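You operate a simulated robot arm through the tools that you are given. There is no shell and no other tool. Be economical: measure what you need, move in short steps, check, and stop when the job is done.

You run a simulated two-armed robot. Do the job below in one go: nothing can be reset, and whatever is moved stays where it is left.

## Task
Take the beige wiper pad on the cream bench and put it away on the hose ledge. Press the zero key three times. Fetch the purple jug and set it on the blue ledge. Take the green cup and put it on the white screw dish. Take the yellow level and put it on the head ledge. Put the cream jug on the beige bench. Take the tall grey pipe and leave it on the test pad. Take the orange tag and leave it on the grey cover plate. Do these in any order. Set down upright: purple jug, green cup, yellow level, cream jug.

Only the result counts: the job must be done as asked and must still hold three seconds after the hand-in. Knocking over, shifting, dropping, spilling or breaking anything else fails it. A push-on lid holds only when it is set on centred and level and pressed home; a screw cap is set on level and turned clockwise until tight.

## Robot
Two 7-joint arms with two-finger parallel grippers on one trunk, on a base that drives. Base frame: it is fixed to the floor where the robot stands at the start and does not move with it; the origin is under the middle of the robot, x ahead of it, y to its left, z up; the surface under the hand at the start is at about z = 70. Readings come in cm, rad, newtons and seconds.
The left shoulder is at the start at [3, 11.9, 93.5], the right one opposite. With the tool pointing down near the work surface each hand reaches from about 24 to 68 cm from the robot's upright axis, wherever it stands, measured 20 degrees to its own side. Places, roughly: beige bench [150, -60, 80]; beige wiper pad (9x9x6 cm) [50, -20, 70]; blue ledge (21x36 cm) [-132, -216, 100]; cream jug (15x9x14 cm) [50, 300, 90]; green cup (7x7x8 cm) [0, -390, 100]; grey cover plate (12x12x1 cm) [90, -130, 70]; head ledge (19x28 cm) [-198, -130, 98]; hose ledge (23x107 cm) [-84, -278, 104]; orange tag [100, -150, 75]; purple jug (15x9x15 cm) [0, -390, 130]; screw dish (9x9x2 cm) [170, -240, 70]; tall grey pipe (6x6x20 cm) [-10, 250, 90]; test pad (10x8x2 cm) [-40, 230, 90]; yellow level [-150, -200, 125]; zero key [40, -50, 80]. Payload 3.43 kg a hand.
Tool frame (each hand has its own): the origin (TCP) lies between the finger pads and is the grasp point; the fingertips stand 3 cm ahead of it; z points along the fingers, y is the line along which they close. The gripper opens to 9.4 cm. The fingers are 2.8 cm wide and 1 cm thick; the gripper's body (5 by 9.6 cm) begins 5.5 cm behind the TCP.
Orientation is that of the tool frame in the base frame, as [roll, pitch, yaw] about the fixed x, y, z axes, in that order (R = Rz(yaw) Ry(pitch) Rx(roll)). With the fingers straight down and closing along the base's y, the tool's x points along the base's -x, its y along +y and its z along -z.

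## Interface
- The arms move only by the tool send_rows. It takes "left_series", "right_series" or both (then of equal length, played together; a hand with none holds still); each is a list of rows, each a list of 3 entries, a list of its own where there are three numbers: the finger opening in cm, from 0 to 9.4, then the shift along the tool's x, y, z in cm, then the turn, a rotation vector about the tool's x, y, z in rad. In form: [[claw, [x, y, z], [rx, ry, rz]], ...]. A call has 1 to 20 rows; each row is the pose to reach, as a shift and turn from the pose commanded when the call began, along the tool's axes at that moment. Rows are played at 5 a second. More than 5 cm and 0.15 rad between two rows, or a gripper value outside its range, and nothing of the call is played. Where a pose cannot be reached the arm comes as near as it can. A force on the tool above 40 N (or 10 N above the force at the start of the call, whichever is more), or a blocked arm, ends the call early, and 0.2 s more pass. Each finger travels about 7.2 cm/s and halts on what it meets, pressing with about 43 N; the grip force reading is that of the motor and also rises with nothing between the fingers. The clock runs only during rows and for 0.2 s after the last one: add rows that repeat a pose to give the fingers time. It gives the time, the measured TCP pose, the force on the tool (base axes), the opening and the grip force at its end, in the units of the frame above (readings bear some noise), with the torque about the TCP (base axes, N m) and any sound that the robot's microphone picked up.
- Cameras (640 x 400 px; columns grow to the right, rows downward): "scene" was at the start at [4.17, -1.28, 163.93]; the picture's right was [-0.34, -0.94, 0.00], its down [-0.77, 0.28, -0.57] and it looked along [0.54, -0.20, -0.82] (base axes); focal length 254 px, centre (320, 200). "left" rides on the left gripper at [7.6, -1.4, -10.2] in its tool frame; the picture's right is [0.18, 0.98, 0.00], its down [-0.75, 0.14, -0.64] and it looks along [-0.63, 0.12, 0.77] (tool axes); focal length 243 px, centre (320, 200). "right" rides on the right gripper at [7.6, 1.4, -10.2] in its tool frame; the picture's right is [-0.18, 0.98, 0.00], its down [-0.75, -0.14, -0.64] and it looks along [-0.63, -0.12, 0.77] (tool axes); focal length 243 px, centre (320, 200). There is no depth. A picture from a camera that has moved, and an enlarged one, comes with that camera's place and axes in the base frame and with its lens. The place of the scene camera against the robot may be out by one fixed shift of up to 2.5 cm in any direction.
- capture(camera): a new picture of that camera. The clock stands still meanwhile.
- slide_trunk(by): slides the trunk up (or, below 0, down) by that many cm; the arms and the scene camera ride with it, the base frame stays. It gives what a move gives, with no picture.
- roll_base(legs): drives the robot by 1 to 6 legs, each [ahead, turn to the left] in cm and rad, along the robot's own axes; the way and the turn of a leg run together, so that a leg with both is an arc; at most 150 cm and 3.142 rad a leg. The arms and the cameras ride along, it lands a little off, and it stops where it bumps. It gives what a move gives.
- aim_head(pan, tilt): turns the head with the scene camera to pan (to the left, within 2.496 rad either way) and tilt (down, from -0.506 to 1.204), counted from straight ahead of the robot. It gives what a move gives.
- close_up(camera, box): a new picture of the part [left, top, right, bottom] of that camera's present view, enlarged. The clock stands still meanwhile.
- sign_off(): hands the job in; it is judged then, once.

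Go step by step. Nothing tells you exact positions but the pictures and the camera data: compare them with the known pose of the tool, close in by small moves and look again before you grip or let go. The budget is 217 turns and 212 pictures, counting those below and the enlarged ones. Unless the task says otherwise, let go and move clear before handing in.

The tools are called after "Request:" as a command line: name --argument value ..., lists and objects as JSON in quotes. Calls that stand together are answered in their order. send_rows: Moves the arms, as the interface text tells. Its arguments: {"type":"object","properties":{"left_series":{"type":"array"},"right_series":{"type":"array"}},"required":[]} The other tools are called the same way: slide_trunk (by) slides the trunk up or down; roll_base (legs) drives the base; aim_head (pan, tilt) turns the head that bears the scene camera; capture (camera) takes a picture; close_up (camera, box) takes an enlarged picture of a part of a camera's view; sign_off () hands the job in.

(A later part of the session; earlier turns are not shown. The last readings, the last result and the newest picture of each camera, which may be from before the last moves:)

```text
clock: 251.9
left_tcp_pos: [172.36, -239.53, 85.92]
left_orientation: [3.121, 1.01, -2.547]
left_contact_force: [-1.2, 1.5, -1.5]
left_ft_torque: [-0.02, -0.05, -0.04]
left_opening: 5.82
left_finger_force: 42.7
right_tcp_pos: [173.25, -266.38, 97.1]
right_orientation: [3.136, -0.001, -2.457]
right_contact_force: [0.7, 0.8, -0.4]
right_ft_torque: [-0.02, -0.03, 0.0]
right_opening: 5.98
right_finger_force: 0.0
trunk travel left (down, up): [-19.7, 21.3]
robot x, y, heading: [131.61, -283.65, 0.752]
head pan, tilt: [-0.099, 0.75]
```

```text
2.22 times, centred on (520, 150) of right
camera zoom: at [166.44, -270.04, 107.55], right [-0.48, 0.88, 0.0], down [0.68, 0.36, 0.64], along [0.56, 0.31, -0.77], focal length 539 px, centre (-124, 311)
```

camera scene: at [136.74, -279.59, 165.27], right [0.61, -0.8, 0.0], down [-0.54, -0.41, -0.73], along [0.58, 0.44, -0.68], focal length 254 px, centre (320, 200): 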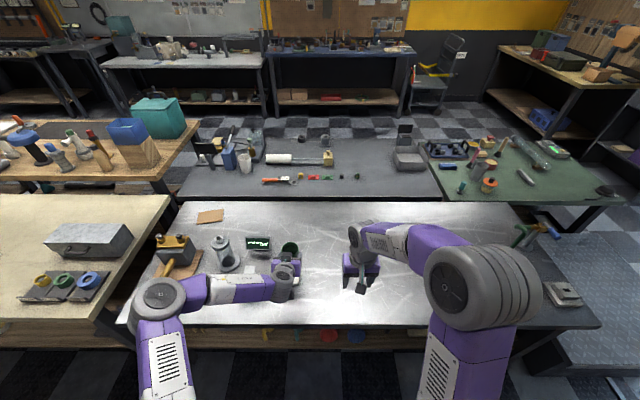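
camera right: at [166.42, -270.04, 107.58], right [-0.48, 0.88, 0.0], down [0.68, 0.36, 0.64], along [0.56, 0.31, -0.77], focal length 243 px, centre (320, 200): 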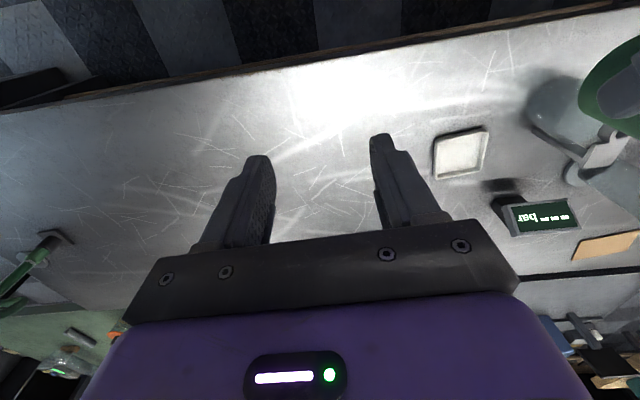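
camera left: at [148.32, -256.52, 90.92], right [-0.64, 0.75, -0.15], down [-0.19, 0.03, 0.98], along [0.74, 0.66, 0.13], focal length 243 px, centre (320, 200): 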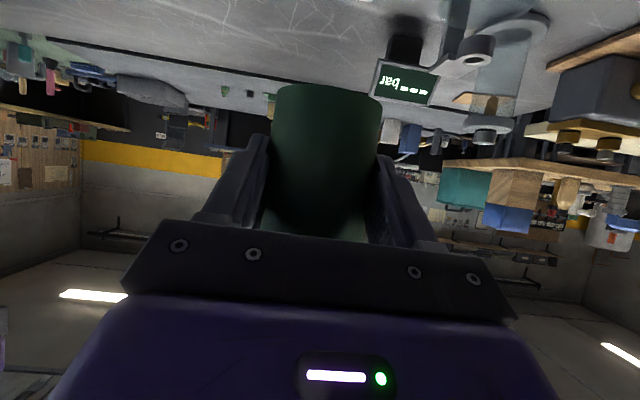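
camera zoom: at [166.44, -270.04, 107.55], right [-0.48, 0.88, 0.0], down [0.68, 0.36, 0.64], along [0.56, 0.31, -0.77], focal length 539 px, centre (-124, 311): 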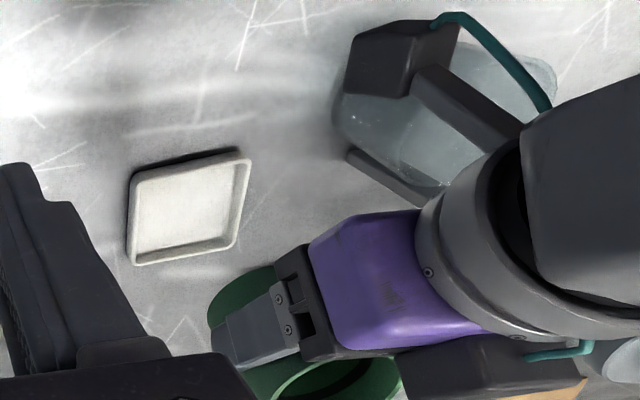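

The left forearm overhangs the jar, so I'll lift, swing the hand's approach direction to the left about the cup, then lower.

Request:
send_rows --left_series '[[4.5, [-3.8, 0, -2.4], [0, 0, 0]], [4.5, [-7.2, 0, -4.5], [0, 0, 0]], [4.5, [-7.2, 0, -4.5], [-0.1, 0, -0.063]], [4.5, [-7.2, 0, -4.5], [-0.205, 0, -0.128]], [4.5, [-7.2, 0, -4.5], [-0.31, 0, -0.194]], [4.5, [-7.2, 0, -4.5], [-0.41, 0, -0.257]], [4.5, [-7.2, 0, -4.5], [-0.517, 0, -0.324]], [4.5, [-7.2, 0, -4.5], [-0.517, 0, -0.324]]]'

Request:
close_up --camera "scene" --box '[120, 210, 350, 360]'

Request:
close_up --camera "right" --box '[400, 60, 640, 240]'

```text
clock: 253.7
left_tcp_pos: [172.37, -239.54, 94.47]
left_orientation: [3.125, 1.016, -1.931]
left_contact_force: [-0.2, 0.6, -1.0]
left_ft_torque: [0.0, 0.02, -0.03]
left_opening: 5.79
left_finger_force: 43.1
right_tcp_pos: [173.14, -266.42, 97.39]
right_orientation: [3.136, -0.002, -2.46]
right_contact_force: [-0.7, -0.1, -0.4]
right_ft_torque: [0.02, -0.02, 0.01]
right_opening: 6.0
right_finger_force: 0.1
trunk travel left (down, up): [-19.7, 21.3]
robot x, y, heading: [131.69, -283.54, 0.746]
head pan, tilt: [-0.099, 0.75]
```

```text
2.67 times, centred on (235, 285) of scene
camera zoom: at [136.68, -279.56, 165.27], right [0.61, -0.8, 0.0], down [-0.54, -0.41, -0.73], along [0.58, 0.44, -0.68], focal length 676 px, centre (547, -27)
```

zoom: 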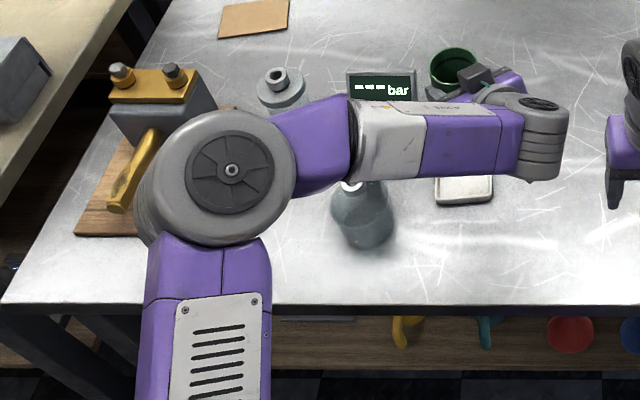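

```text
2.22 times, centred on (520, 150) of right
camera zoom: at [166.4, -270.01, 107.57], right [-0.48, 0.88, 0.0], down [0.68, 0.36, 0.64], along [0.56, 0.31, -0.77], focal length 539 px, centre (-124, 311)
```

zoom: 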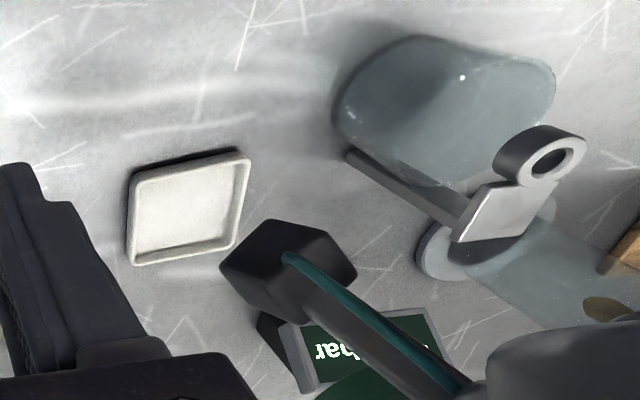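

I'll set the cup down temporarily on the clear bench area and regrasp it from above with the right hand.

Request:
send_rows --left_series '[[4.5, [1.48, -0.76, -2.4], [0.103, 0, 0.065]], [4.5, [2.96, -1.52, -4.8], [0.207, 0, 0.13]], [4.5, [4.45, -2.28, -7.2], [0.31, 0, 0.194]], [4.5, [5.93, -3.04, -9.6], [0.414, 0, 0.259]], [4.5, [7.41, -3.8, -11.96], [0.517, 0, 0.324]], [4.5, [7.41, -3.8, -11.96], [0.517, 0, 0.324]]]' --right_series '[[6, [0, -4, 0], [0, 0, 0]], [6, [0, -8, 0], [0, 0, 0]], [6, [0, -12, 0], [0, 0, 0]], [6, [0, -15, 0], [0, 0, 0]], [6, [0, -15, 0], [0, 0, 0]], [6, [0, -15, 0], [0, 0, 0]]]'

Request:
close_up --camera "scene" --box '[120, 210, 350, 360]'

Request:
capture --camera "right"

```text
clock: 255.1
left_tcp_pos: [171.08, -254.08, 94.04]
left_orientation: [3.121, 1.011, -2.546]
left_contact_force: [0.8, 0.0, -0.5]
left_ft_torque: [-0.03, 0.02, -0.01]
left_opening: 5.8
left_finger_force: 43.5
right_tcp_pos: [182.83, -278.27, 97.23]
right_orientation: [3.136, -0.001, -2.459]
right_contact_force: [-0.7, -0.1, 0.3]
right_ft_torque: [-0.02, 0.0, 0.02]
right_opening: 6.0
right_finger_force: 0.0
trunk travel left (down, up): [-19.7, 21.3]
robot x, y, heading: [131.83, -283.03, 0.75]
head pan, tilt: [-0.099, 0.75]
```

```text
2.67 times, centred on (235, 285) of scene
camera zoom: at [136.73, -279.59, 165.27], right [0.61, -0.8, 0.0], down [-0.54, -0.41, -0.73], along [0.58, 0.44, -0.68], focal length 676 px, centre (547, -27)
```

zoom: 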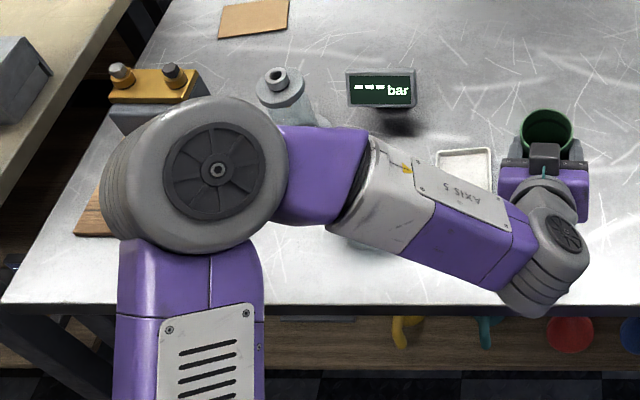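

```text
83 pictures are left
camera right: at [175.96, -281.87, 107.41], right [-0.48, 0.88, 0.0], down [0.68, 0.36, 0.64], along [0.56, 0.31, -0.77], focal length 243 px, centre (320, 200)
```

right: 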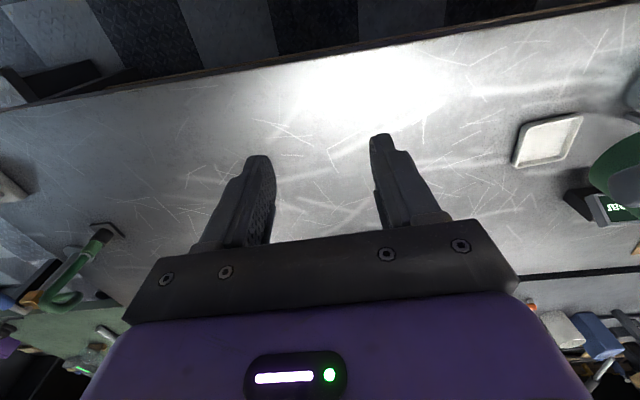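

The forearm would still pass too close to the jar, so I'll shift the robot about 35 cm to the right where the bench is empty.

Request:
roll_base --legs '[[-25, 0], [0, -1.5], [36, 0], [0, 1.45], [22, 0]]'

Request:
capture --camera "scene"

```text
clock: 267.2
left_tcp_pos: [197.92, -283.6, 94.06]
left_orientation: [3.124, 1.008, -2.605]
left_contact_force: [0.3, -0.1, -0.1]
left_ft_torque: [-0.04, -0.02, -0.01]
left_opening: 5.81
left_finger_force: 43.0
right_tcp_pos: [208.08, -308.43, 97.21]
right_orientation: [3.136, -0.002, -2.52]
right_contact_force: [-0.2, 0.4, -1.1]
right_ft_torque: [0.03, 0.0, -0.01]
right_opening: 6.02
right_finger_force: 0.1
trunk travel left (down, up): [-19.7, 21.3]
robot x, y, heading: [156.94, -310.62, 0.692]
head pan, tilt: [-0.099, 0.75]
```

```text
82 pictures are left
camera scene: at [162.05, -306.93, 165.27], right [0.56, -0.83, 0.0], down [-0.57, -0.38, -0.73], along [0.61, 0.41, -0.68], focal length 254 px, centre (320, 200)
```

scene: 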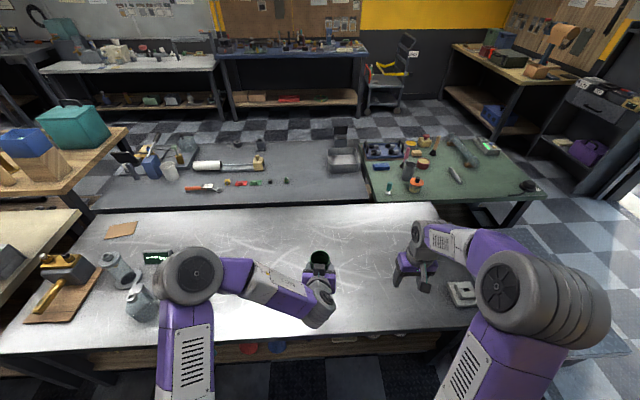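

Request:
send_rows --left_series '[[4.5, [3.6, 0, 2.3], [0, 0, 0]], [4.5, [7.2, 0, 4.5], [0, 0, 0]], [4.5, [10.8, 0, 6.8], [0, 0, 0]], [4.5, [14, 0, 8.8], [0, 0, 0]], [4.5, [14.4, 0, 9.1], [0, 0, 0]], [4.5, [14.8, 0, 9.3], [0, 0, 0]], [4.5, [15.2, 0, 9.55], [0, 0, 0]], [4.5, [15.6, 0, 9.8], [0, 0, 0]], [4.5, [16, 0, 10.05], [0, 0, 0]], [4.5, [16.4, 0, 10.3], [0, 0, 0]], [4.5, [16.8, 0, 10.55], [0, 0, 0]]]'

Request:
close_up --camera "scene" --box '[240, 210, 400, 330]'

```text
clock: 269.6
left_tcp_pos: [197.9, -283.47, 74.2]
left_orientation: [3.124, 1.01, -2.605]
left_contact_force: [-0.1, 0.5, -0.4]
left_ft_torque: [0.0, 0.02, 0.01]
left_opening: 5.81
left_finger_force: 43.0
right_tcp_pos: [208.06, -308.44, 97.19]
right_orientation: [3.136, -0.001, -2.521]
right_contact_force: [0.6, -0.4, -0.7]
right_ft_torque: [0.0, -0.01, 0.01]
right_opening: 6.0
right_finger_force: 0.1
trunk travel left (down, up): [-19.7, 21.3]
robot x, y, heading: [156.63, -310.92, 0.689]
head pan, tilt: [-0.099, 0.75]
```

```text
3.33 times, centred on (320, 270) of scene
camera zoom: at [161.96, -307.02, 165.27], right [0.56, -0.83, 0.0], down [-0.57, -0.38, -0.73], along [0.61, 0.41, -0.68], focal length 845 px, centre (320, -33)
```

zoom: 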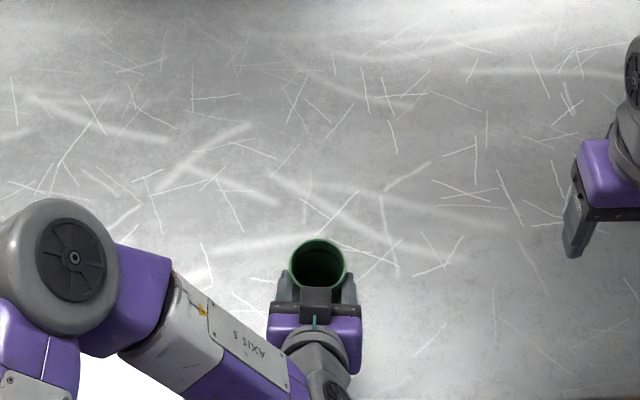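

Request:
send_rows --left_series '[[4.5, [0.34, 0, 0.21], [0, 0, 0]], [4.5, [0.68, 0, 0.42], [0, 0, 0]], [4.5, [1.02, 0, 0.64], [0, 0, 0]], [4.5, [1.36, 0, 0.85], [0, 0, 0]], [4.5, [1.7, 0, 1.06], [0, 0, 0]], [4.5, [2.04, 0, 1.28], [0, 0, 0]]]'

Request:
capture --camera "left"

```text
clock: 271.0
left_tcp_pos: [197.92, -283.47, 71.89]
left_orientation: [3.125, 1.009, -2.607]
left_contact_force: [0.2, -0.2, -0.6]
left_ft_torque: [0.02, 0.02, 0.0]
left_opening: 5.8
left_finger_force: 42.8
right_tcp_pos: [207.99, -308.35, 97.19]
right_orientation: [3.136, -0.003, -2.52]
right_contact_force: [0.2, -0.1, 0.6]
right_ft_torque: [0.01, -0.01, 0.01]
right_opening: 5.99
right_finger_force: 0.1
trunk travel left (down, up): [-19.7, 21.3]
robot x, y, heading: [156.96, -310.83, 0.692]
head pan, tilt: [-0.099, 0.75]
```

```text
80 pictures are left
camera left: at [187.75, -291.32, 70.74], right [-0.6, 0.79, -0.15], down [-0.19, 0.04, 0.98], along [0.78, 0.62, 0.13], focal length 243 px, centre (320, 200)
```

left: 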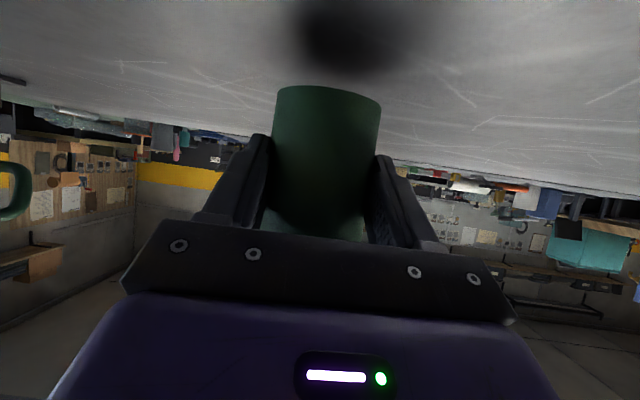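

Request:
send_rows --left_series '[[4.5, [0.25, 0, 0.16], [0, 0, 0]], [4.5, [0.5, 0, 0.32], [0, 0, 0]], [4.5, [0.75, 0, 0.48], [0, 0, 0]], [4.5, [1.0, 0, 0.64], [0, 0, 0]], [4.5, [1.25, 0, 0.8], [0, 0, 0]], [4.5, [1.5, 0, 0.95], [0, 0, 0]], [4.5, [1.75, 0, 1.1], [0, 0, 0]], [4.5, [2.0, 0, 1.26], [0, 0, 0]]]'

Request:
capture --camera "left"

```text
clock: 272.8
left_tcp_pos: [197.87, -283.35, 69.81]
left_orientation: [3.125, 1.018, -2.602]
left_contact_force: [-4.7, -0.6, 15.4]
left_ft_torque: [-0.27, -0.04, -0.05]
left_opening: 5.79
left_finger_force: 43.5
right_tcp_pos: [207.98, -308.47, 97.27]
right_orientation: [3.137, 0.0, -2.52]
right_contact_force: [0.2, -0.1, -0.2]
right_ft_torque: [0.02, 0.0, 0.04]
right_opening: 6.01
right_finger_force: 0.0
trunk travel left (down, up): [-19.7, 21.3]
robot x, y, heading: [156.91, -310.82, 0.687]
head pan, tilt: [-0.099, 0.75]
```

```text
79 pictures are left
camera left: at [187.77, -291.26, 68.52], right [-0.6, 0.79, -0.15], down [-0.2, 0.03, 0.98], along [0.78, 0.62, 0.13], focal length 243 px, centre (320, 200)
```

left: 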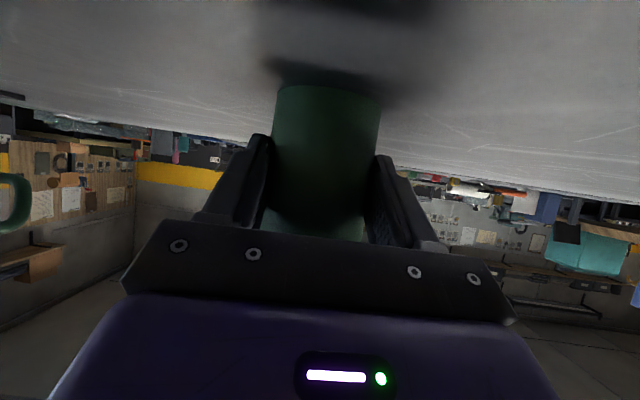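

Request:
send_rows --left_series '[[5.8, [-0.25, 0, -0.16], [0, 0, 0]], [6.6, [-0.25, 0, -0.16], [0, 0, 0]], [7.6, [-0.25, 0, -0.16], [0, 0, 0]], [8.8, [-0.25, 0, -0.16], [0, 0, 0]], [9.2, [-0.25, 0, -0.16], [0, 0, 0]]]'

Request:
capture --camera "left"

```text
clock: 274.0
left_tcp_pos: [197.8, -283.48, 69.68]
left_orientation: [3.124, 1.01, -2.605]
left_contact_force: [-0.2, 0.3, 0.5]
left_ft_torque: [-0.01, 0.0, 0.01]
left_opening: 9.21
left_finger_force: 0.0
right_tcp_pos: [208.08, -308.43, 97.23]
right_orientation: [3.136, -0.003, -2.521]
right_contact_force: [0.2, -0.9, 0.5]
right_ft_torque: [0.03, 0.01, 0.0]
right_opening: 6.0
right_finger_force: 0.0
trunk travel left (down, up): [-19.7, 21.3]
robot x, y, heading: [156.53, -311.11, 0.686]
head pan, tilt: [-0.099, 0.75]
```

```text
78 pictures are left
camera left: at [187.7, -291.29, 68.63], right [-0.6, 0.79, -0.15], down [-0.19, 0.04, 0.98], along [0.78, 0.61, 0.13], focal length 243 px, centre (320, 200)
```

left: 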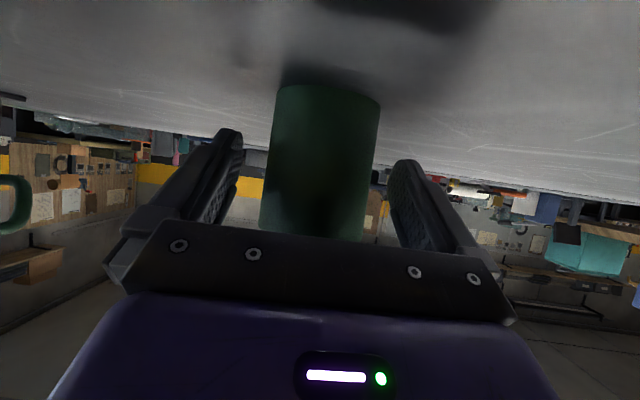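

Request:
send_rows --left_series '[[9.2, [0, 0, -3], [0, 0, 0]], [9.2, [0, 0, -7], [0, 0, 0]], [9.2, [0, 0, -11], [0, 0, 0]], [9.2, [-3, 0, -13.5], [0, 0, 0]], [9.2, [-7, 0, -16], [0, 0, 0]], [9.2, [-11, 0, -18], [0, 0, 0]]]'

Request:
capture --camera "scene"

Request:
capture --camera "right"

```text
clock: 275.4
left_tcp_pos: [190.08, -288.44, 88.32]
left_orientation: [3.123, 1.012, -2.609]
left_contact_force: [-0.5, 1.2, 0.0]
left_ft_torque: [0.03, 0.0, 0.0]
left_opening: 9.19
left_finger_force: 0.0
right_tcp_pos: [208.12, -308.43, 97.29]
right_orientation: [3.136, -0.001, -2.519]
right_contact_force: [-0.1, -0.2, 0.3]
right_ft_torque: [0.0, 0.02, -0.01]
right_opening: 6.0
right_finger_force: 0.0
trunk travel left (down, up): [-19.7, 21.3]
robot x, y, heading: [156.66, -311.07, 0.687]
head pan, tilt: [-0.099, 0.75]
```

```text
77 pictures are left
camera scene: at [161.89, -307.02, 165.28], right [0.56, -0.83, 0.0], down [-0.57, -0.38, -0.73], along [0.61, 0.41, -0.68], focal length 254 px, centre (320, 200)
```

scene: 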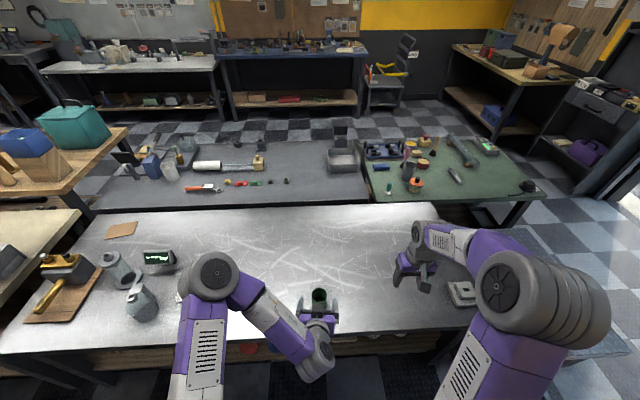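

```text
76 pictures are left
camera right: at [200.99, -311.68, 107.44], right [-0.42, 0.91, 0.0], down [0.7, 0.32, 0.64], along [0.58, 0.27, -0.77], focal length 243 px, centre (320, 200)
```

right: 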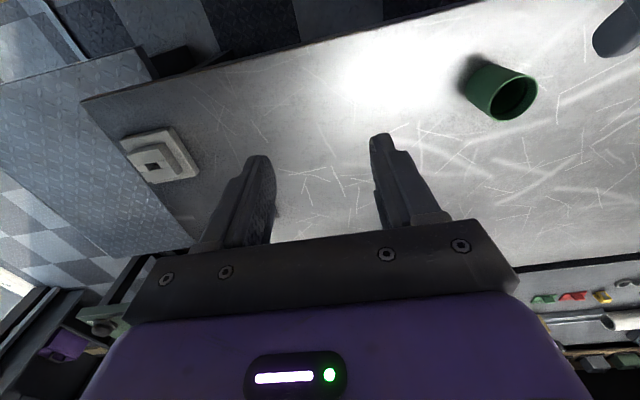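

Request:
send_rows --left_series '[[9.2, [-3, 3, -1], [0, 0, 0]], [9.2, [-6, 6, -2], [0, 0, 0]], [9.2, [-9, 9, -3], [0, 0, 0]], [9.2, [-12, 12, -4], [0, 0, 0]], [9.2, [-13, 16, -4], [0, 0, 0]]]' --right_series '[[9.4, [0, 4, 0], [0, 0, 0]], [9.4, [0, 7, 0], [0, 0, 0]], [9.4, [0, 10, 0], [0, 0, 0]], [9.4, [0, 13, 0], [0, 0, 0]], [9.4, [0, 16, 0], [0, 0, 0]]]'

Request:
capture --camera "right"

Request:
capture --camera "scene"

```text
clock: 276.6
left_tcp_pos: [184.68, -273.11, 101.98]
left_orientation: [3.122, 1.008, -2.605]
left_contact_force: [0.0, 0.1, 0.2]
left_ft_torque: [0.0, -0.02, -0.02]
left_opening: 9.22
left_finger_force: 0.0
right_tcp_pos: [198.72, -295.22, 97.34]
right_orientation: [3.14, -0.002, -2.52]
right_contact_force: [-0.2, 0.7, 1.7]
right_ft_torque: [-0.02, -0.03, -0.02]
right_opening: 9.42
right_finger_force: 0.0
trunk travel left (down, up): [-19.7, 21.3]
robot x, y, heading: [156.91, -311.03, 0.693]
head pan, tilt: [-0.099, 0.75]
```

```text
75 pictures are left
camera right: at [191.6, -298.41, 107.57], right [-0.42, 0.91, 0.0], down [0.7, 0.32, 0.64], along [0.58, 0.27, -0.77], focal length 243 px, centre (320, 200)
```

right: 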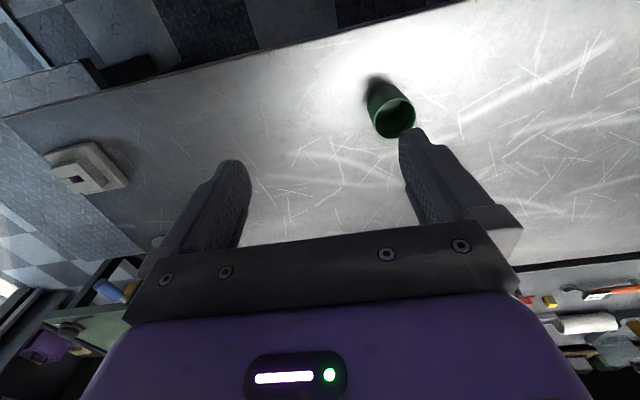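

```text
74 pictures are left
camera scene: at [161.82, -306.86, 165.27], right [0.56, -0.83, 0.0], down [-0.57, -0.38, -0.73], along [0.61, 0.41, -0.68], focal length 254 px, centre (320, 200)
```

scene: 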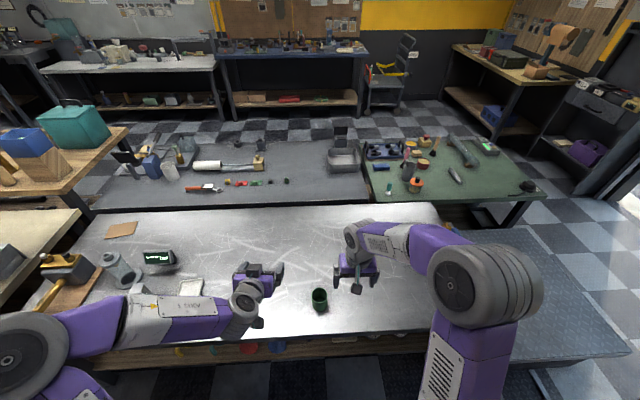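

Request:
send_rows --right_series '[[9.4, [-2.2, 3.2, 2], [0, 0, 0]], [9.4, [-4.5, 6.4, 4.5], [0, 0, 0]], [9.4, [-6.7, 9.7, 7], [0, 0, 0]], [9.4, [-6.7, 9.7, 11], [0, 0, 0]]]'

Request:
capture --camera "right"

```text
clock: 277.6
left_tcp_pos: [184.86, -273.16, 101.86]
left_orientation: [3.123, 1.008, -2.607]
left_contact_force: [-0.3, -0.2, 0.2]
left_ft_torque: [0.01, 0.02, 0.03]
left_opening: 9.2
left_finger_force: 0.1
right_tcp_pos: [198.42, -283.25, 86.04]
right_orientation: [3.137, 0.001, -2.519]
right_contact_force: [-1.1, -0.3, 0.6]
right_ft_torque: [-0.01, 0.02, -0.03]
right_opening: 9.39
right_finger_force: 0.1
trunk travel left (down, up): [-19.7, 21.3]
robot x, y, heading: [156.81, -310.99, 0.686]
head pan, tilt: [-0.099, 0.75]
```

```text
73 pictures are left
camera right: at [191.37, -286.55, 96.25], right [-0.42, 0.91, 0.01], down [0.7, 0.32, 0.64], along [0.58, 0.27, -0.77], focal length 243 px, centre (320, 200)
```

right: 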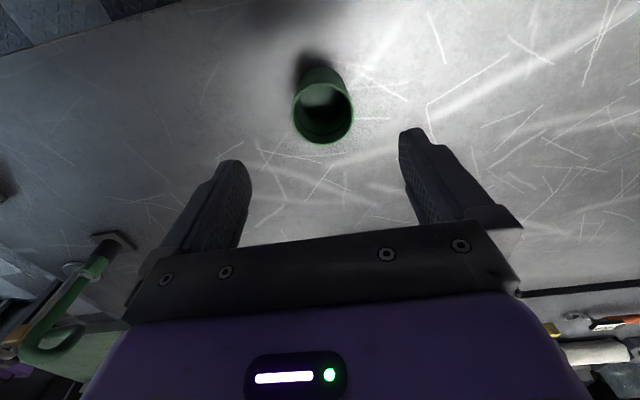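

Request:
send_rows --right_series '[[9.4, [-0.35, 0.15, 4.5], [0, 0, 0]], [9.4, [-0.35, 0.15, 9], [0, 0, 0]], [9.4, [-0.35, 0.15, 12], [0, 0, 0]], [9.4, [-0.35, 0.15, 14], [0, 0, 0]]]'

Request:
capture --camera "right"

```text
clock: 278.6
left_tcp_pos: [184.83, -273.2, 101.78]
left_orientation: [3.125, 1.012, -2.605]
left_contact_force: [0.9, -0.6, 0.2]
left_ft_torque: [-0.02, -0.01, 0.04]
left_opening: 9.2
left_finger_force: 0.1
right_tcp_pos: [198.2, -283.11, 72.27]
right_orientation: [3.137, 0.001, -2.518]
right_contact_force: [1.3, -0.1, -0.7]
right_ft_torque: [-0.01, -0.01, 0.01]
right_opening: 9.39
right_finger_force: 0.1
trunk travel left (down, up): [-19.7, 21.3]
robot x, y, heading: [156.95, -310.67, 0.681]
head pan, tilt: [-0.099, 0.75]
```

```text
72 pictures are left
camera right: at [191.35, -286.38, 82.35], right [-0.42, 0.91, 0.01], down [0.7, 0.32, 0.64], along [0.58, 0.27, -0.77], focal length 243 px, centre (320, 200)
```

right: 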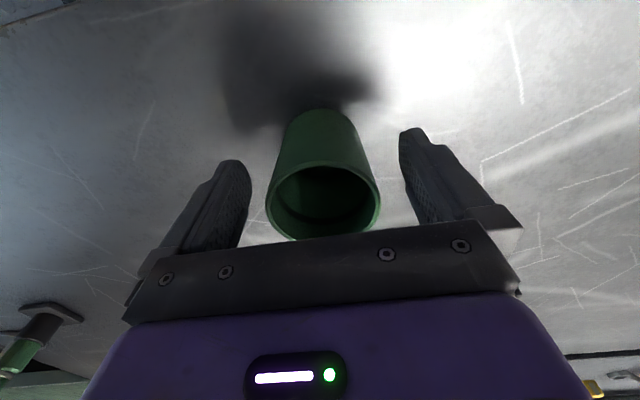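

Request:
send_rows --right_series '[[8, [-0.3, 0, 0], [0, 0, 0]], [7, [-0.3, 0, 0], [0, 0, 0]], [6, [-0.3, 0, 0], [0, 0, 0]], [5, [-0.3, 0, 0], [0, 0, 0]], [5, [-0.3, 0, 0], [0, 0, 0]], [5, [-0.3, 0, 0], [0, 0, 0]]]'

Request:
send_rows --right_series '[[4.5, [0, 0, -3], [0, 0, 0]], [4.5, [0, 0, -7], [0, 0, 0]], [4.5, [0, 0, -11], [0, 0, 0]], [4.5, [0, 0, -15], [0, 0, 0]], [4.5, [0, 0, -19], [0, 0, 0]]]'

Request:
close_up --camera "right" --box '[240, 60, 640, 260]'

```text
clock: 280.0
left_tcp_pos: [184.78, -273.26, 101.95]
left_orientation: [3.126, 1.01, -2.604]
left_contact_force: [0.1, 0.0, 0.0]
left_ft_torque: [0.02, -0.01, -0.01]
left_opening: 9.19
left_finger_force: 0.1
right_tcp_pos: [198.64, -282.92, 72.25]
right_orientation: [3.136, -0.001, -2.521]
right_contact_force: [-0.6, 0.6, -0.1]
right_ft_torque: [-0.03, -0.01, -0.01]
right_opening: 5.86
right_finger_force: 42.9
trunk travel left (down, up): [-19.7, 21.3]
robot x, y, heading: [156.72, -311.16, 0.696]
head pan, tilt: [-0.099, 0.75]
```

```text
clock: 281.2
left_tcp_pos: [184.78, -273.29, 101.86]
left_orientation: [3.122, 1.01, -2.606]
left_contact_force: [-0.8, 0.2, 0.1]
left_ft_torque: [0.0, -0.01, 0.02]
left_opening: 9.2
left_finger_force: 0.1
right_tcp_pos: [198.86, -283.24, 91.19]
right_orientation: [3.136, -0.002, -2.519]
right_contact_force: [-0.6, -0.4, -0.6]
right_ft_torque: [0.03, 0.0, 0.0]
right_opening: 5.85
right_finger_force: 43.0
trunk travel left (down, up): [-19.7, 21.3]
robot x, y, heading: [156.71, -310.74, 0.688]
head pan, tilt: [-0.099, 0.75]
```

```text
1.60 times, centred on (440, 160) of right
camera zoom: at [191.78, -286.43, 101.38], right [-0.42, 0.91, 0.0], down [0.7, 0.32, 0.64], along [0.58, 0.27, -0.77], focal length 388 px, centre (128, 264)
```

zoom: 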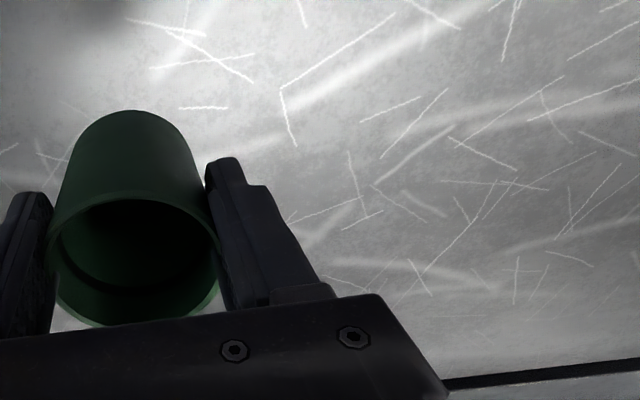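

Request:
roll_base --legs '[[-22, 0], [0, 1.476], [62, 0], [0, -1.507]]'

Request:
capture --camera "scene"

Request:
capture --camera "right"

```text
clock: 293.3
left_tcp_pos: [132.12, -236.71, 101.88]
left_orientation: [3.123, 1.01, -2.623]
left_contact_force: [-1.0, 0.0, 0.4]
left_ft_torque: [-0.04, 0.0, -0.01]
left_opening: 9.19
left_finger_force: 0.0
right_tcp_pos: [146.05, -246.93, 91.17]
right_orientation: [3.138, -0.003, -2.534]
right_contact_force: [0.2, -0.5, 0.5]
right_ft_torque: [-0.03, 0.0, -0.01]
right_opening: 5.86
right_finger_force: 42.7
trunk travel left (down, up): [-19.7, 21.3]
robot x, y, heading: [103.64, -273.95, 0.673]
head pan, tilt: [-0.099, 0.75]
```

```text
70 pictures are left
camera scene: at [108.78, -270.24, 165.27], right [0.54, -0.84, 0.0], down [-0.57, -0.37, -0.73], along [0.61, 0.4, -0.68], focal length 254 px, centre (320, 200)
```

scene: 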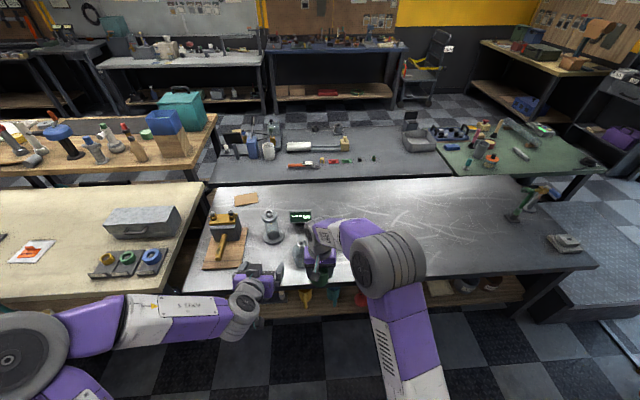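

```text
69 pictures are left
camera right: at [138.96, -250.06, 101.31], right [-0.41, 0.91, 0.0], down [0.7, 0.31, 0.64], along [0.58, 0.27, -0.77], focal length 243 px, centre (320, 200)
```

right: 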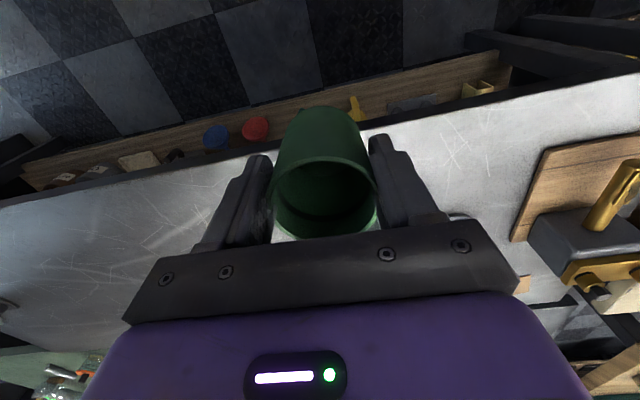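

Request:
send_rows --right_series '[[4.5, [0, -3.5, 0], [0, 0, 0]], [4.5, [0, -7, 0], [0, 0, 0]], [4.5, [0, -10, 0], [0, 0, 0]]]'

Request:
slide_trunk --by 12

Request:
roll_base --legs '[[20, 0]]'

Request:
capture --camera "right"

Request:
capture --camera "scene"

```text
clock: 294.1
left_tcp_pos: [132.27, -236.75, 101.95]
left_orientation: [3.124, 1.011, -2.62]
left_contact_force: [0.9, -0.2, -1.0]
left_ft_torque: [-0.03, 0.03, 0.01]
left_opening: 9.2
left_finger_force: 0.0
right_tcp_pos: [151.62, -255.5, 90.77]
right_orientation: [3.137, -0.002, -2.535]
right_contact_force: [1.2, -1.1, -0.3]
right_ft_torque: [-0.02, -0.02, -0.02]
right_opening: 5.87
right_finger_force: 43.3
trunk travel left (down, up): [-19.7, 21.3]
robot x, y, heading: [103.63, -273.88, 0.673]
head pan, tilt: [-0.099, 0.75]
```

```text
clock: 295.6
left_tcp_pos: [132.22, -236.71, 113.84]
left_orientation: [3.126, 1.009, -2.621]
left_contact_force: [-1.2, 0.3, 0.0]
left_ft_torque: [0.0, 0.0, -0.02]
left_opening: 9.19
left_finger_force: 0.0
right_tcp_pos: [151.67, -255.4, 102.83]
right_orientation: [3.135, -0.003, -2.534]
right_contact_force: [0.1, 0.0, -0.4]
right_ft_torque: [-0.01, 0.0, 0.0]
right_opening: 5.86
right_finger_force: 42.8
trunk travel left (down, up): [-31.7, 9.3]
robot x, y, heading: [103.7, -273.79, 0.676]
head pan, tilt: [-0.099, 0.75]
```

```text
clock: 297.2
left_tcp_pos: [147.95, -224.25, 113.92]
left_orientation: [3.122, 1.01, -2.625]
left_contact_force: [-0.9, 0.3, -0.2]
left_ft_torque: [0.0, -0.03, -0.01]
left_opening: 9.19
left_finger_force: 0.1
right_tcp_pos: [167.34, -243.07, 102.87]
right_orientation: [3.136, -0.002, -2.537]
right_contact_force: [0.0, 0.9, -0.8]
right_ft_torque: [0.01, 0.04, 0.04]
right_opening: 5.83
right_finger_force: 42.4
trunk travel left (down, up): [-31.7, 9.3]
robot x, y, heading: [119.4, -261.88, 0.676]
head pan, tilt: [-0.099, 0.75]
```

```text
68 pictures are left
camera right: at [160.32, -246.13, 113.12], right [-0.41, 0.91, 0.0], down [0.7, 0.31, 0.64], along [0.58, 0.26, -0.77], focal length 243 px, centre (320, 200)
```

right: 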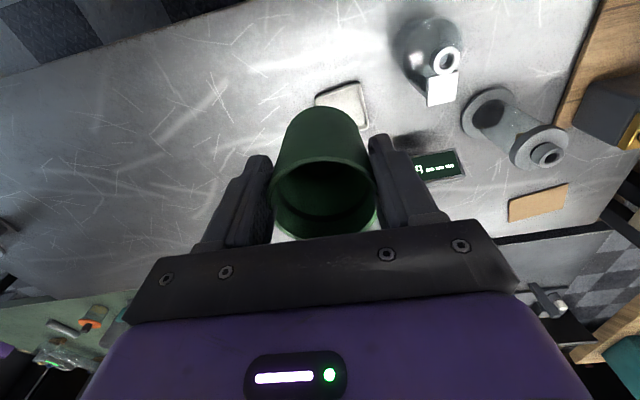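

```text
67 pictures are left
camera scene: at [124.5, -257.68, 177.27], right [0.54, -0.84, 0.0], down [-0.57, -0.37, -0.73], along [0.61, 0.4, -0.68], focal length 254 px, centre (320, 200)
```

scene: 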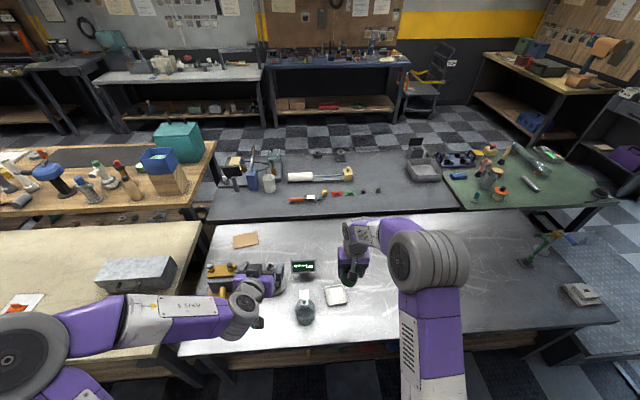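

Request:
send_rows --right_series '[[4.5, [-3, 0.9, 0], [0, 0, 0]], [4.5, [-6, 1.9, 0], [0, 0, 0]], [4.5, [-9.1, 2.8, 0], [0, 0, 0]], [4.5, [-9.1, 2.8, 4.8], [0, 0, 0]], [4.5, [-9.1, 2.8, 9.6], [0, 0, 0]], [4.5, [-9.1, 2.8, 14.4], [0, 0, 0]], [4.5, [-9.1, 2.8, 19.2], [0, 0, 0]], [4.5, [-9.1, 2.8, 23], [0, 0, 0]]]'

Request:
capture --camera "right"

Request:
close_up --camera "scene" --box '[270, 220, 410, 330]'

```text
clock: 299.0
left_tcp_pos: [147.94, -224.26, 113.84]
left_orientation: [3.123, 1.012, -2.625]
left_contact_force: [-0.3, -0.3, 0.0]
left_ft_torque: [0.03, 0.0, -0.01]
left_opening: 9.19
left_finger_force: 0.0
right_tcp_pos: [173.39, -235.43, 79.98]
right_orientation: [3.136, 0.0, -2.537]
right_contact_force: [0.6, 0.0, -1.0]
right_ft_torque: [-0.02, 0.04, 0.01]
right_opening: 5.84
right_finger_force: 43.1
trunk travel left (down, up): [-31.7, 9.3]
robot x, y, heading: [119.37, -261.53, 0.671]
head pan, tilt: [-0.099, 0.75]
```

```text
66 pictures are left
camera right: at [166.24, -238.58, 90.24], right [-0.41, 0.91, 0.01], down [0.7, 0.31, 0.64], along [0.58, 0.26, -0.77], focal length 243 px, centre (320, 200)
```

right: 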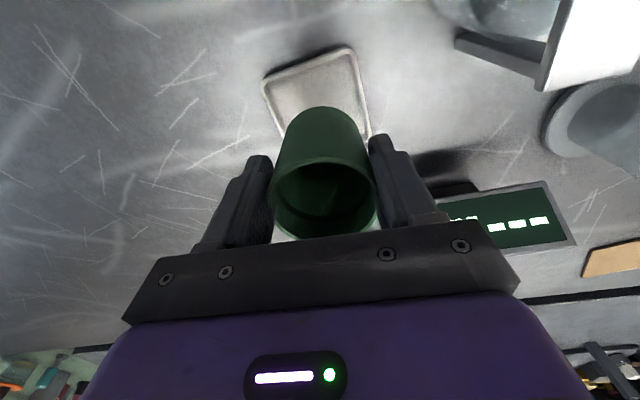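

```text
3.64 times, centred on (340, 275) of scene
camera zoom: at [124.49, -257.7, 177.27], right [0.54, -0.84, 0.0], down [-0.57, -0.37, -0.73], along [0.61, 0.4, -0.68], focal length 922 px, centre (247, -73)
```

zoom: 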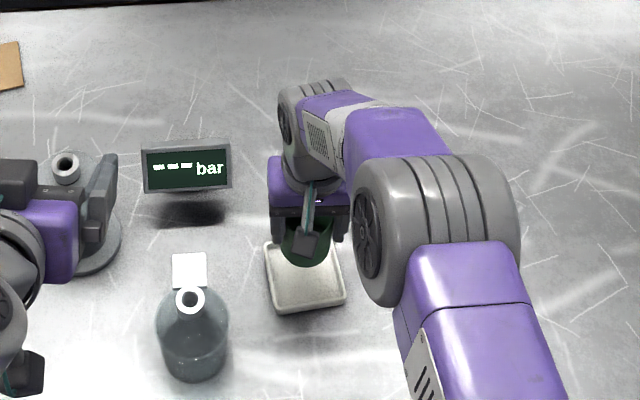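

Request:
send_rows --right_series '[[4.5, [0, 0, 3], [0, 0, 0]], [4.5, [0, 0, 5], [0, 0, 0]], [4.5, [0, 0, 5.6], [0, 0, 0]], [4.5, [0, 0, 6], [0, 0, 0]], [4.5, [0, 0, 6.4], [0, 0, 0]], [4.5, [0, 0, 6.8], [0, 0, 0]], [4.5, [0, 0, 7.2], [0, 0, 0]], [4.5, [0, 0, 7.6], [0, 0, 0]]]'

Request:
capture --camera "right"

```text
clock: 300.8
left_tcp_pos: [147.58, -224.47, 113.99]
left_orientation: [3.124, 1.013, -2.625]
left_contact_force: [0.6, -0.4, -0.4]
left_ft_torque: [0.01, -0.02, -0.02]
left_opening: 9.21
left_finger_force: 0.0
right_tcp_pos: [173.01, -235.24, 72.7]
right_orientation: [3.137, 0.005, -2.538]
right_contact_force: [-3.8, -2.6, 22.4]
right_ft_torque: [-0.34, 0.27, -0.05]
right_opening: 5.86
right_finger_force: 42.6
trunk travel left (down, up): [-31.7, 9.3]
robot x, y, heading: [119.35, -261.7, 0.669]
head pan, tilt: [-0.099, 0.75]
```

```text
64 pictures are left
camera right: at [166.05, -238.49, 82.88], right [-0.41, 0.91, 0.01], down [0.7, 0.31, 0.64], along [0.59, 0.27, -0.76], focal length 243 px, centre (320, 200)
```

right: 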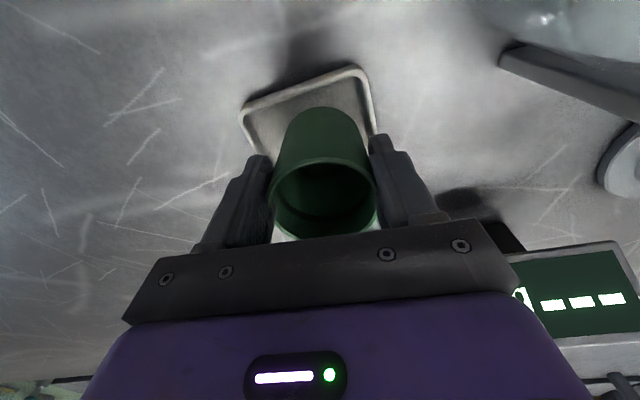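

Request:
send_rows --right_series '[[5.8, [0, 0, -0.4], [0, 0, 0]], [6.5, [0, 0, -0.4], [0, 0, 0]], [7.5, [0, 0, -0.4], [0, 0, 0]], [8.5, [0, 0, -0.4], [0, 0, 0]], [9.4, [0, 0, -0.4], [0, 0, 0]], [9.4, [0, 0, -4], [0, 0, 0]], [9.4, [0, 0, -8.5], [0, 0, 0]], [9.4, [0, 0, -13], [0, 0, 0]], [9.4, [0, 0, -17.5], [0, 0, 0]]]'

Request:
capture --camera "right"

Request:
close_up --camera "scene" --box '[270, 220, 410, 330]'

```text
clock: 302.8
left_tcp_pos: [147.92, -224.35, 113.82]
left_orientation: [3.123, 1.011, -2.626]
left_contact_force: [0.4, -0.7, 0.3]
left_ft_torque: [-0.03, -0.01, 0.0]
left_opening: 9.21
left_finger_force: 0.1
right_tcp_pos: [173.25, -235.2, 89.69]
right_orientation: [3.135, -0.002, -2.536]
right_contact_force: [-0.5, 0.2, 0.8]
right_ft_torque: [0.02, -0.01, -0.01]
right_opening: 9.39
right_finger_force: 0.1
trunk travel left (down, up): [-31.7, 9.3]
robot x, y, heading: [119.53, -261.38, 0.675]
head pan, tilt: [-0.099, 0.75]
```

```text
63 pictures are left
camera right: at [166.14, -238.26, 99.95], right [-0.41, 0.91, 0.0], down [0.7, 0.31, 0.64], along [0.58, 0.26, -0.77], focal length 243 px, centre (320, 200)
```

right: 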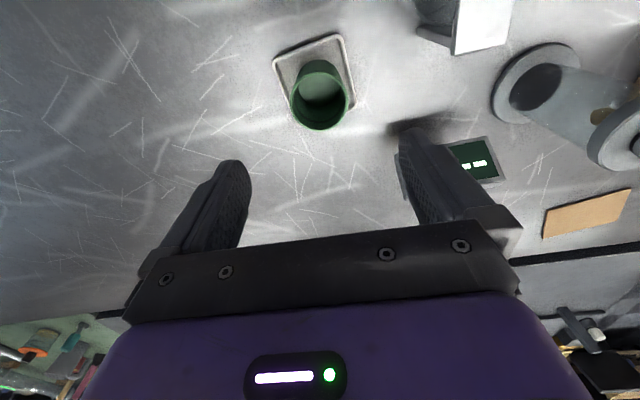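

```text
3.64 times, centred on (340, 275) of scene
camera zoom: at [124.35, -257.76, 177.28], right [0.54, -0.84, 0.0], down [-0.57, -0.37, -0.73], along [0.61, 0.4, -0.68], focal length 922 px, centre (247, -73)
```

zoom: 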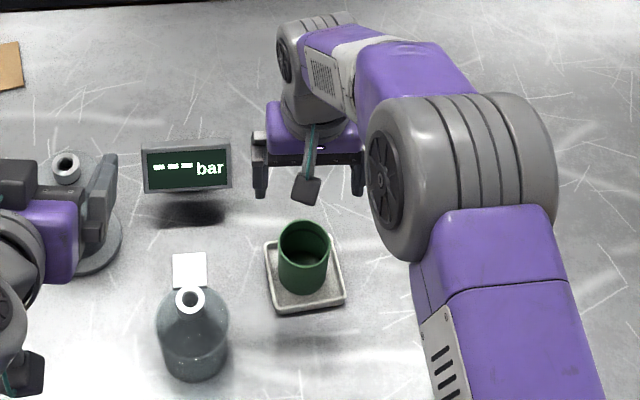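

Request:
send_rows --right_series '[[9.4, [3.5, 0, -3], [0, 0, 0]], [9.4, [7, 0, -6], [0, 0, 0]], [9.4, [10.5, 0, -9], [0, 0, 0]], [9.4, [14, 0, -12], [0, 0, 0]]]'

Request:
roll_base --legs '[[-45, 0], [0, 1.555], [150, 0], [148, 0], [0, -1.57], [95, 0]]'

Request:
aim_head --pan 1.0 --tilt 0.5

Request:
capture --camera "scene"

```text
clock: 303.8
left_tcp_pos: [147.83, -224.32, 113.99]
left_orientation: [3.123, 1.011, -2.625]
left_contact_force: [0.4, 0.5, 0.0]
left_ft_torque: [0.0, 0.01, -0.03]
left_opening: 9.19
left_finger_force: 0.0
right_tcp_pos: [161.32, -243.52, 101.9]
right_orientation: [3.136, 0.0, -2.538]
right_contact_force: [0.0, 0.7, 0.2]
right_ft_torque: [0.0, 0.0, -0.03]
right_opening: 9.39
right_finger_force: 0.1
trunk travel left (down, up): [-31.7, 9.3]
robot x, y, heading: [119.77, -261.46, 0.674]
head pan, tilt: [-0.099, 0.75]
```

```text
clock: 325.3
left_tcp_pos: [-123.88, -15.31, 113.7]
left_orientation: [3.118, 1.008, -1.267]
left_contact_force: [1.3, -4.0, 0.3]
left_ft_torque: [-0.01, 0.04, 0.23]
left_opening: 9.27
left_finger_force: 0.6
right_tcp_pos: [-101.76, -6.33, 101.79]
right_orientation: [3.133, 0.001, -1.195]
right_contact_force: [0.5, -0.2, 0.6]
right_ft_torque: [0.0, 0.01, 0.01]
right_opening: 9.4
right_finger_force: 0.1
trunk travel left (down, up): [-31.7, 9.3]
robot x, y, heading: [-93.88, -51.18, 2.017]
head pan, tilt: [-0.099, 0.75]
stopped in leg 5: the force on the tool passed its limit at 121 N (the readings are from after the stop); the commanded pose is now the measured one
```

```text
clock: 326.6
left_tcp_pos: [-123.89, -15.54, 113.78]
left_orientation: [3.118, 1.007, -1.27]
left_contact_force: [0.5, -7.1, 0.4]
left_ft_torque: [-0.02, 0.04, 0.35]
left_opening: 9.26
left_finger_force: 0.5
right_tcp_pos: [-101.77, -6.28, 101.66]
right_orientation: [3.138, 0.001, -1.195]
right_contact_force: [-0.3, -0.2, 0.7]
right_ft_torque: [0.0, 0.02, -0.02]
right_opening: 9.41
right_finger_force: 0.0
trunk travel left (down, up): [-31.7, 9.3]
robot x, y, heading: [-93.58, -51.01, 2.017]
head pan, tilt: [1.0, 0.499]
```

```text
61 pictures are left
camera scene: at [-101.02, -51.79, 179.47], right [0.13, 0.99, 0.0], down [0.47, -0.06, -0.88], along [-0.87, 0.11, -0.48], focal length 254 px, centre (320, 200)
```

scene: 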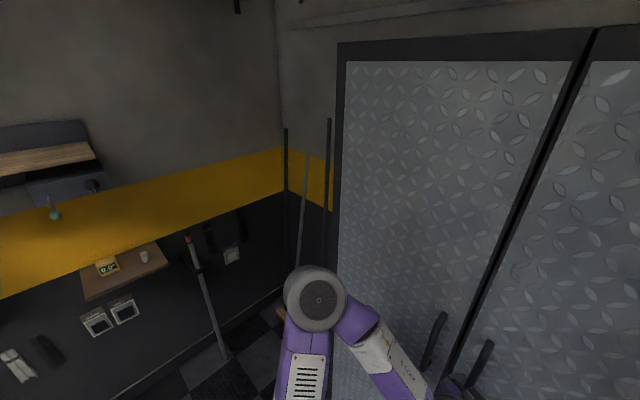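

The left hand touched the locker; back off carefully and look.

Request:
roll_base --legs '[[0, 0.05], [-30, 0]]'

Request:
capture --camera "scene"

```text
clock: 329.1
left_tcp_pos: [-111.44, -43.41, 113.82]
left_orientation: [3.117, 1.009, -1.215]
left_contact_force: [0.4, -0.7, -0.2]
left_ft_torque: [-0.04, 0.0, -0.02]
left_opening: 9.2
left_finger_force: 0.1
right_tcp_pos: [-89.93, -32.98, 101.74]
right_orientation: [3.136, -0.001, -1.141]
right_contact_force: [0.5, -0.2, 0.2]
right_ft_torque: [-0.01, 0.02, 0.01]
right_opening: 9.38
right_finger_force: 0.1
trunk travel left (down, up): [-31.7, 9.3]
robot x, y, heading: [-79.62, -77.82, 2.072]
head pan, tilt: [1.0, 0.499]
```

```text
60 pictures are left
camera scene: at [-86.64, -78.44, 179.47], right [0.07, 1.0, 0.0], down [0.48, -0.03, -0.88], along [-0.88, 0.06, -0.48], focal length 254 px, centre (320, 200)
```

scene: 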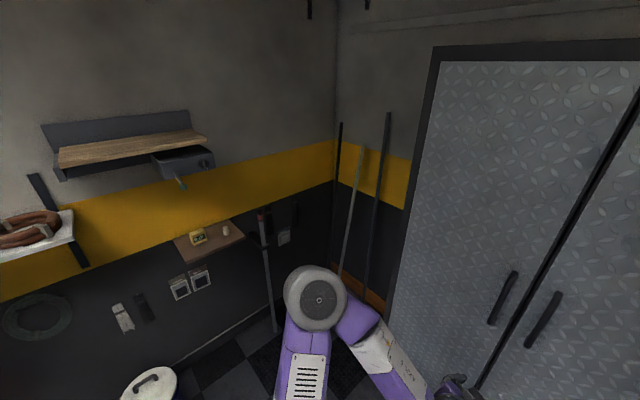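

Request:
roll_base --legs '[[0, 0.15], [16, 0], [0, -1.56], [105, 0]]'

Request:
aim_head --pan 1.0 --tilt 0.6

Request:
capture --camera "scene"

```text
clock: 340.0
left_tcp_pos: [27.08, 32.43, 113.81]
left_orientation: [3.116, 1.008, -2.677]
left_contact_force: [0.3, -0.2, -0.2]
left_ft_torque: [-0.01, -0.01, 0.04]
left_opening: 9.21
left_finger_force: 0.1
right_tcp_pos: [39.54, 11.95, 101.65]
right_orientation: [3.136, -0.001, -2.606]
right_contact_force: [-0.4, -0.3, -0.1]
right_ft_torque: [0.0, -0.01, -0.01]
right_opening: 9.39
right_finger_force: 0.0
trunk travel left (down, up): [-31.7, 9.3]
robot x, y, heading: [-3.54, -3.13, 0.608]
head pan, tilt: [1.0, 0.499]
```

```text
clock: 340.7
left_tcp_pos: [26.94, 32.33, 113.76]
left_orientation: [3.117, 1.008, -2.681]
left_contact_force: [0.4, 0.4, 1.3]
left_ft_torque: [0.0, -0.01, -0.03]
left_opening: 9.19
left_finger_force: 0.0
right_tcp_pos: [39.58, 11.87, 101.73]
right_orientation: [3.136, -0.003, -2.607]
right_contact_force: [-0.9, -0.2, -1.1]
right_ft_torque: [-0.03, 0.02, 0.0]
right_opening: 9.4
right_finger_force: 0.1
trunk travel left (down, up): [-31.7, 9.3]
robot x, y, heading: [-3.84, -3.44, 0.601]
head pan, tilt: [1.0, 0.6]
```

```text
59 pictures are left
camera scene: at [-5.97, 5.11, 178.56], right [1.0, 0.03, 0.0], down [0.02, -0.56, -0.83], along [-0.03, 0.82, -0.56], focal length 254 px, centre (320, 200)
```

scene: 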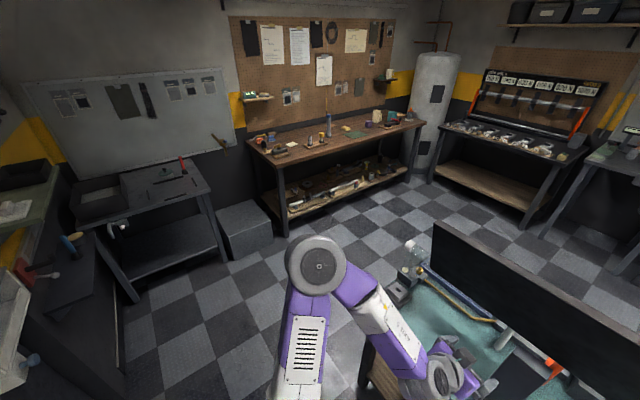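

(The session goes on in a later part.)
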